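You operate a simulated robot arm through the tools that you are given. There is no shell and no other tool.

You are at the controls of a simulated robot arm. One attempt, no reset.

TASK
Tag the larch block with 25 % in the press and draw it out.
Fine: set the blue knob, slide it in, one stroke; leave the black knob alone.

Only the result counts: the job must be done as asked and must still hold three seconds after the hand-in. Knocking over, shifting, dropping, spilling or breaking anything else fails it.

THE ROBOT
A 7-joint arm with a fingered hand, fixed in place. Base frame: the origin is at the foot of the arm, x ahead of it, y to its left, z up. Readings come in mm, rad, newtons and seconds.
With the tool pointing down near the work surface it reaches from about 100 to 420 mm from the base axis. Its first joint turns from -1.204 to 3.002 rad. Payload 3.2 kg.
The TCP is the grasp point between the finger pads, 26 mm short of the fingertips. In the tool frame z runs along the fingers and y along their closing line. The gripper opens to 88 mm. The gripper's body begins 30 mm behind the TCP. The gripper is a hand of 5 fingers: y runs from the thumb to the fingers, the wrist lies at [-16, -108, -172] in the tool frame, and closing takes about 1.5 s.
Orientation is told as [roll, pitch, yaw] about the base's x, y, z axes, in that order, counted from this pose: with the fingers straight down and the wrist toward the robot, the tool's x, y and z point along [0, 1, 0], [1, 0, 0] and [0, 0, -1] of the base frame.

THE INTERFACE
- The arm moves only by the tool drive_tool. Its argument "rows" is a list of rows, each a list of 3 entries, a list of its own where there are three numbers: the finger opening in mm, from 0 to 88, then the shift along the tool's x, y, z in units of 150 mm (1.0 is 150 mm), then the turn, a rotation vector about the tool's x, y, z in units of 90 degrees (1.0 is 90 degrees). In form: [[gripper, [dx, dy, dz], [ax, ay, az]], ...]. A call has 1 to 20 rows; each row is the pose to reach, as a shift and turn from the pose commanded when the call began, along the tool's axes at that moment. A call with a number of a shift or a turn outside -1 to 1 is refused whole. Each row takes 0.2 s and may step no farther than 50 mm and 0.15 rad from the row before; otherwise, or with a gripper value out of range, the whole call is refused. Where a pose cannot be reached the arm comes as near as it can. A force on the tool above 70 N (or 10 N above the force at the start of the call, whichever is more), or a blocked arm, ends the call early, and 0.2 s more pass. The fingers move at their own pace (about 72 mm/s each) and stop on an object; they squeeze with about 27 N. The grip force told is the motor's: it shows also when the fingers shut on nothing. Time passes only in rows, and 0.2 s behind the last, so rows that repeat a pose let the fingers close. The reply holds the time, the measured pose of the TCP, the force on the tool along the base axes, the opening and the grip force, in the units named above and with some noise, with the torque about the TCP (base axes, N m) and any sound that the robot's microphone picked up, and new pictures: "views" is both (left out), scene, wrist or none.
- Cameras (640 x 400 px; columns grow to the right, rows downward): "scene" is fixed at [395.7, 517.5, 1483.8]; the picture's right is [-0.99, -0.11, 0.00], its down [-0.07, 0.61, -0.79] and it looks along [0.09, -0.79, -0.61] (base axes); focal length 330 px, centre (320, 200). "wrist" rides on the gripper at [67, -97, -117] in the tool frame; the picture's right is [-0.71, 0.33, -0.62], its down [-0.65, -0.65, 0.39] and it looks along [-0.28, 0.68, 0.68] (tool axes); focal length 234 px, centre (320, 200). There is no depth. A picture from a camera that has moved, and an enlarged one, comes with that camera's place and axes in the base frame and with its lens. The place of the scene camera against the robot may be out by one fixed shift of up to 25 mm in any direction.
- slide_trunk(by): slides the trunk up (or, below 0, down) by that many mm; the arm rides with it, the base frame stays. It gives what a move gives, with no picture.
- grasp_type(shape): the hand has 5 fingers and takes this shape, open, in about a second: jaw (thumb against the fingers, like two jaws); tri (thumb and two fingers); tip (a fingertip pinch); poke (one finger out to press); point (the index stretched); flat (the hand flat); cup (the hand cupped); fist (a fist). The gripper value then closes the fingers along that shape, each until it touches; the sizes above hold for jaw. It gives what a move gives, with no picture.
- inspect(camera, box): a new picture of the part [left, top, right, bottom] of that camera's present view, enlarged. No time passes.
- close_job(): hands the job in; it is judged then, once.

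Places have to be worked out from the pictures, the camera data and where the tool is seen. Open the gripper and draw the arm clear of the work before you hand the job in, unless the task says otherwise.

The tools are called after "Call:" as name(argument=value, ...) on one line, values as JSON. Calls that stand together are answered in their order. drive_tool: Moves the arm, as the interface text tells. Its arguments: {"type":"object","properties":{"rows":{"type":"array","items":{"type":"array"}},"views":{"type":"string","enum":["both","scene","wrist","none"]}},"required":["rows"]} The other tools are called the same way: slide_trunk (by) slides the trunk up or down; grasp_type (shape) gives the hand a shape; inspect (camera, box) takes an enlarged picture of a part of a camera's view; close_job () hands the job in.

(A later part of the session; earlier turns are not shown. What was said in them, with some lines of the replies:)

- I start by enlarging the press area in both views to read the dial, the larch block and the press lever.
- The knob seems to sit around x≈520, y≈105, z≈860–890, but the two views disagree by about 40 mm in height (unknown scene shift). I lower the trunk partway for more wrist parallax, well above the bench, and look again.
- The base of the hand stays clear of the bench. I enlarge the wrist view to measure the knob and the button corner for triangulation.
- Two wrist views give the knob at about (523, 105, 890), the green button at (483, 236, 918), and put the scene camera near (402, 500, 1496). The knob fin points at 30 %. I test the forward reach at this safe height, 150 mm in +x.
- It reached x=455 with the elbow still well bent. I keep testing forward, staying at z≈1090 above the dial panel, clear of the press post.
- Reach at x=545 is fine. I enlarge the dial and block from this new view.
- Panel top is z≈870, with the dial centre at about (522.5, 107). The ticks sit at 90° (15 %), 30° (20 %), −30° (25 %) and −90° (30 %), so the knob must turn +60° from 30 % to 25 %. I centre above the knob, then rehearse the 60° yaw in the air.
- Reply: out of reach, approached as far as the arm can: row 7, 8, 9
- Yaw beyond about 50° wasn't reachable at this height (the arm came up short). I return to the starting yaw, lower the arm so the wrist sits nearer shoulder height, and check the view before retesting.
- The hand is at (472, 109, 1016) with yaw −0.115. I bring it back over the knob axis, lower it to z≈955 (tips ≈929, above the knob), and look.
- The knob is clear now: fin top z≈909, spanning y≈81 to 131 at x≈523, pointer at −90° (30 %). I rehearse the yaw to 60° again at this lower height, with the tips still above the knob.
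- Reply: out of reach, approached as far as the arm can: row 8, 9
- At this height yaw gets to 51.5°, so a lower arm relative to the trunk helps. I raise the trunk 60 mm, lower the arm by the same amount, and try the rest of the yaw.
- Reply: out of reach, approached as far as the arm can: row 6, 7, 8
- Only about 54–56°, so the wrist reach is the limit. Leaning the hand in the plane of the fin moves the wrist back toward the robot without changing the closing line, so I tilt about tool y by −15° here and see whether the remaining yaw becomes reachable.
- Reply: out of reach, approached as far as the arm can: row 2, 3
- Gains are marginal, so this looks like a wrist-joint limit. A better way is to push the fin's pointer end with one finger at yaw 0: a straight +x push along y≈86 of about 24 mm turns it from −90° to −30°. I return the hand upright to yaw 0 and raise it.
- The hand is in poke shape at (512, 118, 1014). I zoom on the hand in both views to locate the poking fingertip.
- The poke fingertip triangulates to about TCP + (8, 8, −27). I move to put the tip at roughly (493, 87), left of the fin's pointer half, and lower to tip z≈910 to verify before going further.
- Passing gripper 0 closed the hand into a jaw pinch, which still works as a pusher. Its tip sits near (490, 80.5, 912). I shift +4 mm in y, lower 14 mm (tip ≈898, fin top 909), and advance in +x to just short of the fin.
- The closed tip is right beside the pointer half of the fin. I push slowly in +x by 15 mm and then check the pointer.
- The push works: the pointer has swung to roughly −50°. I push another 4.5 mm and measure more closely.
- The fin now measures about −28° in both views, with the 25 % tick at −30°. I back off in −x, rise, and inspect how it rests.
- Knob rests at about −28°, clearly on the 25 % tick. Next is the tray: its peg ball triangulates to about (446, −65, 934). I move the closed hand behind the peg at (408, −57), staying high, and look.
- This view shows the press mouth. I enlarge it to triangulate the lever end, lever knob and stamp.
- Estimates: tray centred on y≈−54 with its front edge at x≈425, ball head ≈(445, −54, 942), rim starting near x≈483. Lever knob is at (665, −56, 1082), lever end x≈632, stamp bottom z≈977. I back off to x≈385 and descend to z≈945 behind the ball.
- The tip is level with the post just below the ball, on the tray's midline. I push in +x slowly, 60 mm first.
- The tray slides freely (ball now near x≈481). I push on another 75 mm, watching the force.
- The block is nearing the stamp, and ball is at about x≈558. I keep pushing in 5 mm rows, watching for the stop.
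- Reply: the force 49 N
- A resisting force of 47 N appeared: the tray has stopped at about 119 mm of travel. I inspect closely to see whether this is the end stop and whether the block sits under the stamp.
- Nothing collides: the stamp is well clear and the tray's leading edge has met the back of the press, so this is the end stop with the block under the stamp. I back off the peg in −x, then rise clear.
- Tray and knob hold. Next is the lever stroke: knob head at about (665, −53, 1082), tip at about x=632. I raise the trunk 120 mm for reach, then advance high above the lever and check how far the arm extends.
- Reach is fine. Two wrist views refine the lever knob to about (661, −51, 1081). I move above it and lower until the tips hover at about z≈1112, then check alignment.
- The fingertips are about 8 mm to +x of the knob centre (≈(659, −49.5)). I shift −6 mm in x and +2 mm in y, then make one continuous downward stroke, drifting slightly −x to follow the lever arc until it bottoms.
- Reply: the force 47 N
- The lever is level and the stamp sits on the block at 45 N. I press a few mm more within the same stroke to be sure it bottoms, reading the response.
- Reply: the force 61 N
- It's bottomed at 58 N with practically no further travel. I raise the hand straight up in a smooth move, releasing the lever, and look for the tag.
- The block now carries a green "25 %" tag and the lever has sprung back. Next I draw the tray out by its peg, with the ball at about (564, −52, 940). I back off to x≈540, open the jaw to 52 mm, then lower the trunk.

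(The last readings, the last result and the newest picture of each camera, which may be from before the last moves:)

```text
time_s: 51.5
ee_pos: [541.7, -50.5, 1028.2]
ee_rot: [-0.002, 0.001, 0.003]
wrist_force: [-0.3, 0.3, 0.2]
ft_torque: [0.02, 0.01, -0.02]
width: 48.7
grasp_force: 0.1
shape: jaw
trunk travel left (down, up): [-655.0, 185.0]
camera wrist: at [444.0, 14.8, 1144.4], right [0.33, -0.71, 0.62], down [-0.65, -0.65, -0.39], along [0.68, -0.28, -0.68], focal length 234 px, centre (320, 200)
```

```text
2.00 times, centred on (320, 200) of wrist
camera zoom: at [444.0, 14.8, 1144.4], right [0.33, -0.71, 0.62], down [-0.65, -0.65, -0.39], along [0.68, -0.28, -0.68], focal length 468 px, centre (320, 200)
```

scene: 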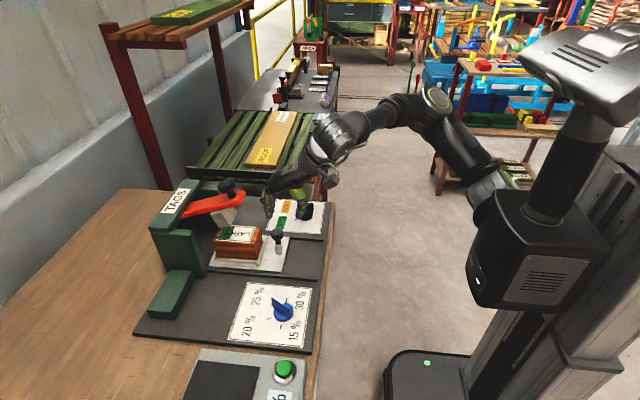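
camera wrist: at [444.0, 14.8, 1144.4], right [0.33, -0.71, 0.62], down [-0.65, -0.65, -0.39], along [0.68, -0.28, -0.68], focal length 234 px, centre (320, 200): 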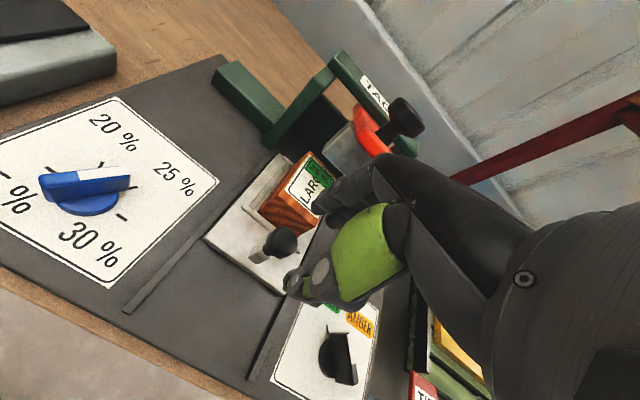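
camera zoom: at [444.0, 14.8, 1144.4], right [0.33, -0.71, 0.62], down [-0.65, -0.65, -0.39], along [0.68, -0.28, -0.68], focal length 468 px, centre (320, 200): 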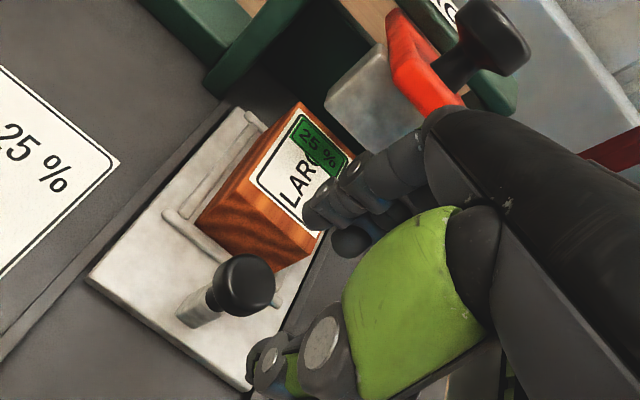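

Wrist and scene agree on the ball at (564.5, −52, ~945), and the projected jaw midpoint matches what I see. I centre over it and descend to TCP z≈955 with the jaw at 52 mm.

Call:
drive_tool(rows=[[52, [-0.01, 0.137, 0], [0, 0, 0]], [52, [-0.01, 0.137, 0.12], [0, 0, 0]], [52, [-0.01, 0.137, 0.24], [0, 0, 0]], [52, [-0.01, 0.137, 0.34], [0, 0, 0]], [52, [-0.01, 0.137, 0.42], [0, 0, 0]], [52, [-0.01, 0.137, 0.487], [0, 0, 0]], [52, [-0.01, 0.137, 0.487], [0, 0, 0]]], views="wrist")

Call:
inspect(camera="scene", box=[190, 190, 310, 280])

Call:
inspect(camera="wrist", box=[220, 120, 420, 300])

```text
time_s: 53.1
ee_pos: [561.9, -51.4, 956.1]
ee_rot: [0.002, 0.001, 0.004]
wrist_force: [0.8, -0.1, 0.2]
ft_torque: [0.01, 0.0, -0.01]
width: 48.9
grasp_force: 0.0
shape: jaw
trunk travel left (down, up): [-655.0, 185.0]
camera wrist: at [464.8, 13.6, 1072.0], right [0.33, -0.71, 0.62], down [-0.65, -0.65, -0.39], along [0.68, -0.28, -0.68], focal length 234 px, centre (320, 200)
```

wrist: 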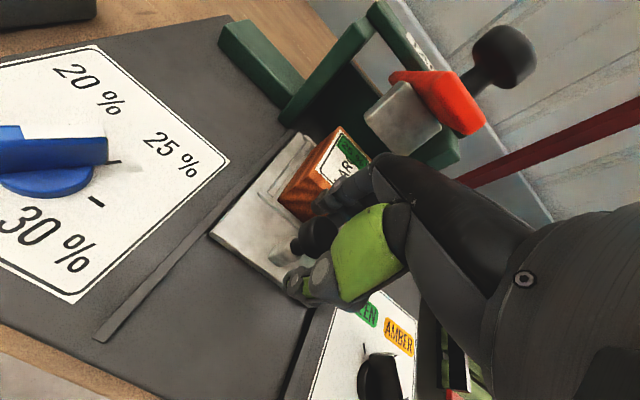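

```text
4.44 times, centred on (250, 235) of scene
camera zoom: at [395.7, 517.5, 1483.8], right [-0.99, -0.11, 0.0], down [-0.07, 0.61, -0.79], along [0.09, -0.79, -0.61], focal length 1466 px, centre (631, 44)
```

zoom: 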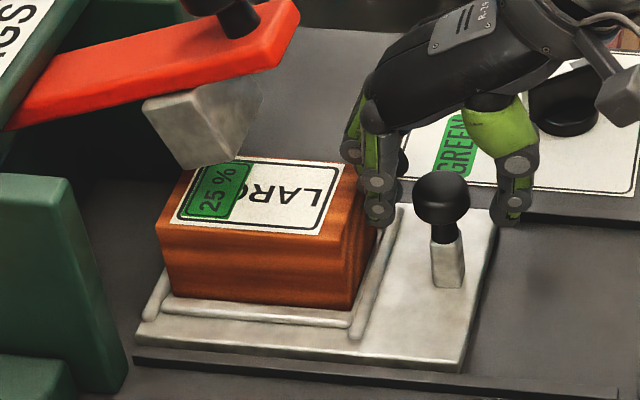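

```text
2.22 times, centred on (320, 210) of wrist
camera zoom: at [464.8, 13.6, 1072.0], right [0.33, -0.71, 0.62], down [-0.65, -0.65, -0.39], along [0.68, -0.28, -0.68], focal length 520 px, centre (320, 178)
```

zoom: 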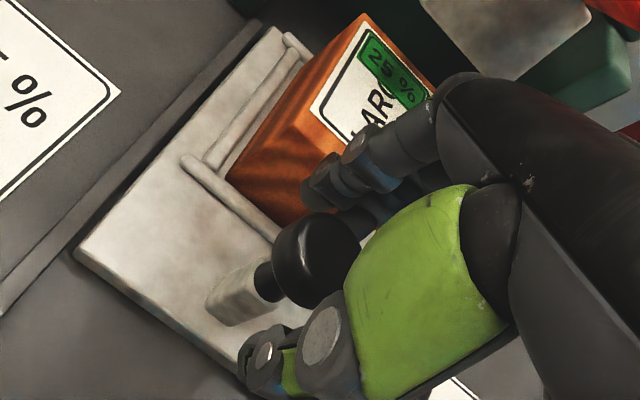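

The ball sits centred between index and thumb with clearance to the block. I close on it.

Call:
drive_tool(rows=[[35, [0, 0, 0], [0, 0, 0]], [20, [0, 0, 0], [0, 0, 0]], [10, [0, 0, 0], [0, 0, 0]], [10, [0, 0, 0], [0, 0, 0]], [10, [0, 0, 0], [0, 0, 0]]], views="wrist")

Call:
inspect(camera="scene", box=[190, 190, 310, 280])

```text
time_s: 54.3
ee_pos: [561.8, -53.2, 954.6]
ee_rot: [0.0, 0.005, 0.004]
wrist_force: [-1.9, -0.1, -7.2]
ft_torque: [0.04, -0.03, 0.02]
width: 19.6
grasp_force: 27.3
shape: tri
trunk travel left (down, up): [-655.0, 185.0]
camera wrist: at [465.3, 13.5, 1071.0], right [0.34, -0.71, 0.62], down [-0.65, -0.65, -0.39], along [0.68, -0.28, -0.68], focal length 234 px, centre (320, 200)
```

wrist: 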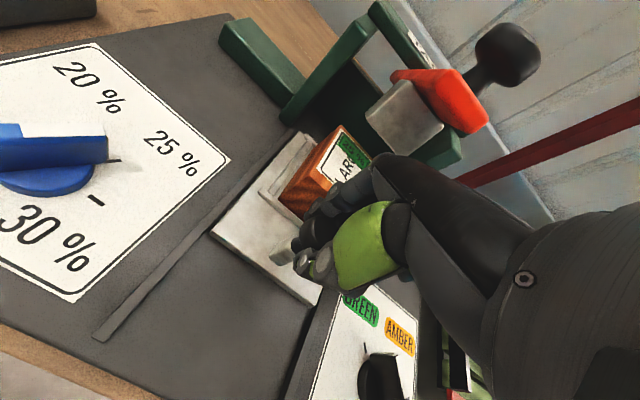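

```text
4.44 times, centred on (250, 235) of scene
camera zoom: at [395.7, 517.5, 1483.8], right [-0.99, -0.11, 0.0], down [-0.07, 0.61, -0.79], along [0.09, -0.79, -0.61], focal length 1466 px, centre (631, 44)
```

zoom: 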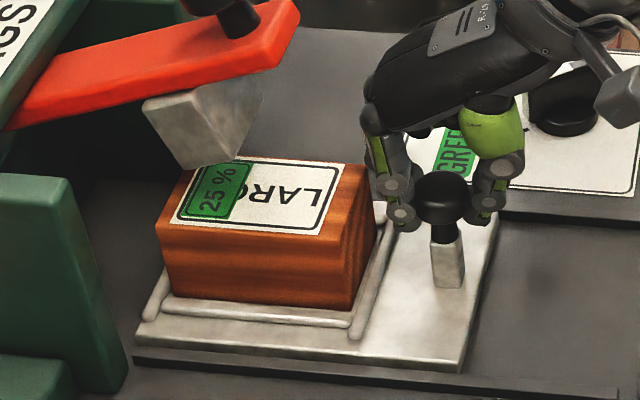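

The grip is firm on the peg head. I draw the tray straight out in −x, 118 mm, back to where it started.

Call:
drive_tool(rows=[[10, [0, -0.03, 0], [0, 0, 0]], [10, [0, -0.07, 0], [0, 0, 0]], [10, [0, -0.12, 0], [0, 0, 0]], [10, [0, -0.17, 0], [0, 0, 0]], [10, [0, -0.22, 0], [0, 0, 0]], [10, [0, -0.27, 0], [0, 0, 0]], [10, [0, -0.32, 0], [0, 0, 0]], [10, [0, -0.37, 0], [0, 0, 0]], [10, [0, -0.42, 0], [0, 0, 0]], [10, [0, -0.47, 0], [0, 0, 0]], [10, [0, -0.52, 0], [0, 0, 0]], [10, [0, -0.57, 0], [0, 0, 0]], [10, [0, -0.62, 0], [0, 0, 0]], [10, [0, -0.67, 0], [0, 0, 0]], [10, [0, -0.71, 0], [0, 0, 0]], [10, [0, -0.75, 0], [0, 0, 0]], [10, [0, -0.78, 0], [0, 0, 0]], [10, [0, -0.78, 0], [0, 0, 0]]], views="both")

Call:
inspect(camera="scene", box=[140, 165, 350, 295])

```text
time_s: 58.1
ee_pos: [443.8, -52.3, 954.4]
ee_rot: [0.002, 0.007, 0.004]
wrist_force: [-1.8, 1.5, -11.1]
ft_torque: [0.03, 0.0, 0.04]
width: 19.5
grasp_force: 26.9
shape: tri
trunk travel left (down, up): [-655.0, 185.0]
camera wrist: at [348.5, 13.3, 1071.0], right [0.34, -0.71, 0.62], down [-0.65, -0.65, -0.39], along [0.68, -0.28, -0.68], focal length 234 px, centre (320, 200)
```

scene: 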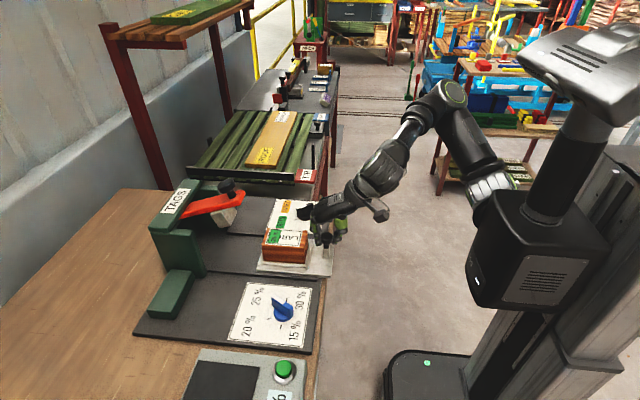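
wrist: 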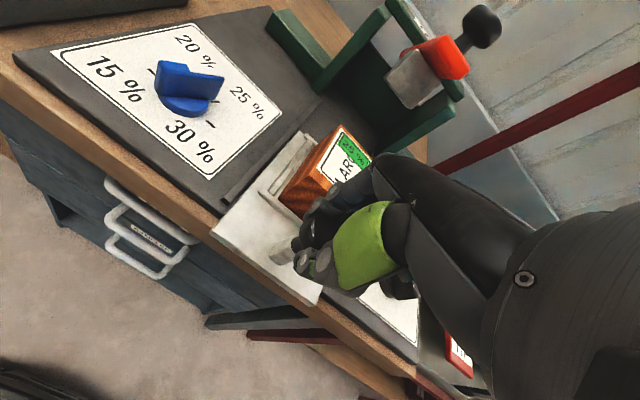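

```text
3.05 times, centred on (245, 230) of scene
camera zoom: at [395.7, 517.5, 1483.8], right [-0.99, -0.11, 0.0], down [-0.07, 0.61, -0.79], along [0.09, -0.79, -0.61], focal length 1005 px, centre (549, 109)
```

zoom: 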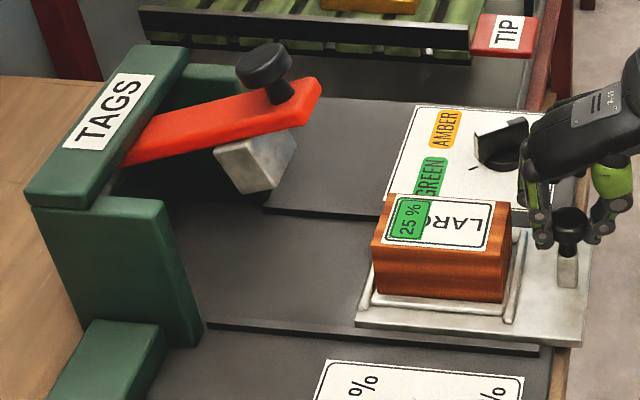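

The tray is about 3 mm short of its starting position. I pull the last few millimetres and then compare.

Call:
drive_tool(rows=[[10, [0, -0.012, 0], [0, 0, 0]], [10, [0, -0.024, 0], [0, 0, 0]], [10, [0, -0.027, 0], [0, 0, 0]], [10, [0, -0.027, 0], [0, 0, 0]]], views="none")

Call:
inspect(camera="scene", box=[140, 160, 350, 290])

```text
time_s: 59.1
ee_pos: [441.3, -51.6, 954.3]
ee_rot: [-0.001, 0.004, 0.003]
wrist_force: [-1.0, 3.1, -13.8]
ft_torque: [0.09, -0.03, 0.01]
width: 19.3
grasp_force: 27.4
shape: tri
trunk travel left (down, up): [-655.0, 185.0]
```

```text
3.05 times, centred on (245, 225) of scene
camera zoom: at [395.7, 517.5, 1483.8], right [-0.99, -0.11, 0.0], down [-0.07, 0.61, -0.79], along [0.09, -0.79, -0.61], focal length 1005 px, centre (549, 124)
```

zoom: 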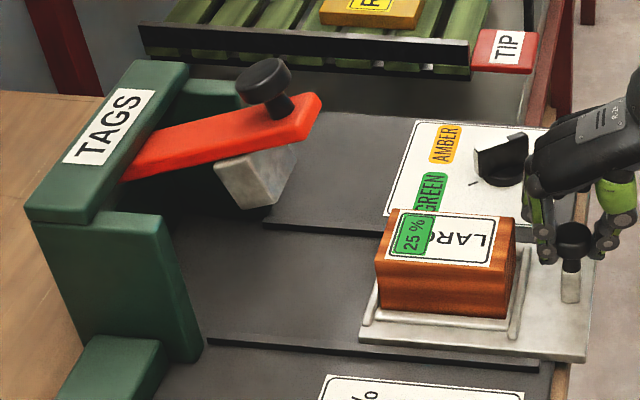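

The tray matches its starting place now. I open the hand, lift straight up, and draw back clear.

Call:
drive_tool(rows=[[30, [0, 0, 0], [0, 0, 0]], [50, [0, 0, 0], [0, 0, 0]], [52, [0, 0, 0], [0, 0, 0]], [52, [0, 0, 0], [0, 0, 0]], [52, [0, 0, -0.1], [0, 0, 0]], [52, [0, 0, -0.25], [0, 0, 0]], [52, [0, 0, -0.5], [0, 0, 0]], [52, [0, 0, -0.75], [0, 0, 0]], [70, [0, -0.2, -1.0], [0, 0, 0]], [88, [0, -0.5, -1.0], [0, 0, 0]], [88, [0, -0.8, -1.0], [0, 0, 0]], [88, [0, -0.9, -1.0], [0, 0, 0]], [88, [0, -0.9, -1.0], [0, 0, 0]]], views="both")

Call:
inspect(camera="scene", box=[140, 170, 350, 340])

Call:
inspect(camera="scene", box=[260, 195, 350, 335])

```text
time_s: 61.9
ee_pos: [306.3, -55.3, 1104.7]
ee_rot: [0.0, 0.001, 0.005]
wrist_force: [0.1, -0.5, -0.2]
ft_torque: [-0.01, 0.01, -0.01]
width: 83.2
grasp_force: 0.0
shape: jaw
trunk travel left (down, up): [-655.0, 185.0]
camera wrist: at [209.0, 11.2, 1221.5], right [0.33, -0.71, 0.62], down [-0.65, -0.65, -0.39], along [0.68, -0.28, -0.68], focal length 234 px, centre (320, 200)
```

scene: 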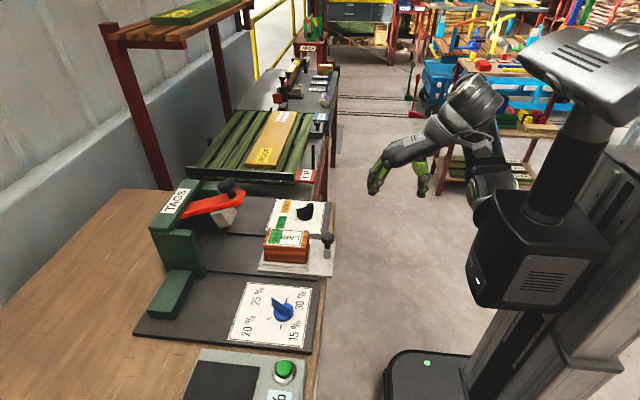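
wrist: 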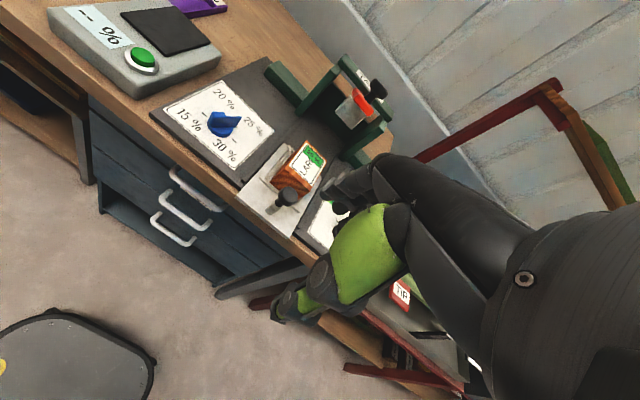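

```text
2.35 times, centred on (245, 255) of scene
camera zoom: at [395.7, 517.5, 1483.8], right [-0.99, -0.11, 0.0], down [-0.07, 0.61, -0.79], along [0.09, -0.79, -0.61], focal length 776 px, centre (496, 71)
```

zoom: 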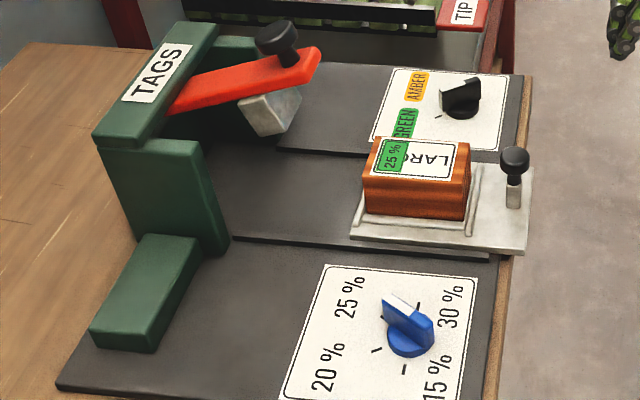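

```text
2.86 times, centred on (305, 265) of scene
camera zoom: at [395.7, 517.5, 1483.8], right [-0.99, -0.11, 0.0], down [-0.07, 0.61, -0.79], along [0.09, -0.79, -0.61], focal length 942 px, centre (363, 14)
```

zoom: 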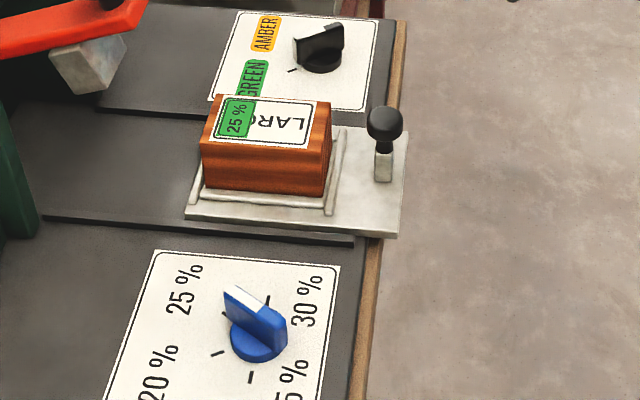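

The block shows its green "25 %" tag and the tray is fully out. The lever is up, the blue knob is on 25 %, the black knob is unmoved, and the open hand is clear of the bench. I hand the job in.

Call:
close_job()

```text
The job is handed in.
```

The larch block now carries a green "25 %" tag, and I have drawn the tray back out to where it started.

- **Blue knob:** I turned it from 30 % to 25 %. It rests about 2° past the tick.
- **Press:** I slid the tray in to its stop and gave the lever one full stroke. The lever sprang back up.
- **Black knob:** I left it alone, and it looks unchanged in the last picture.

The hand is open and clear of the bench, and nothing else was knocked or shifted that I could see. The job is handed in, but I haven't been told the judge's result.
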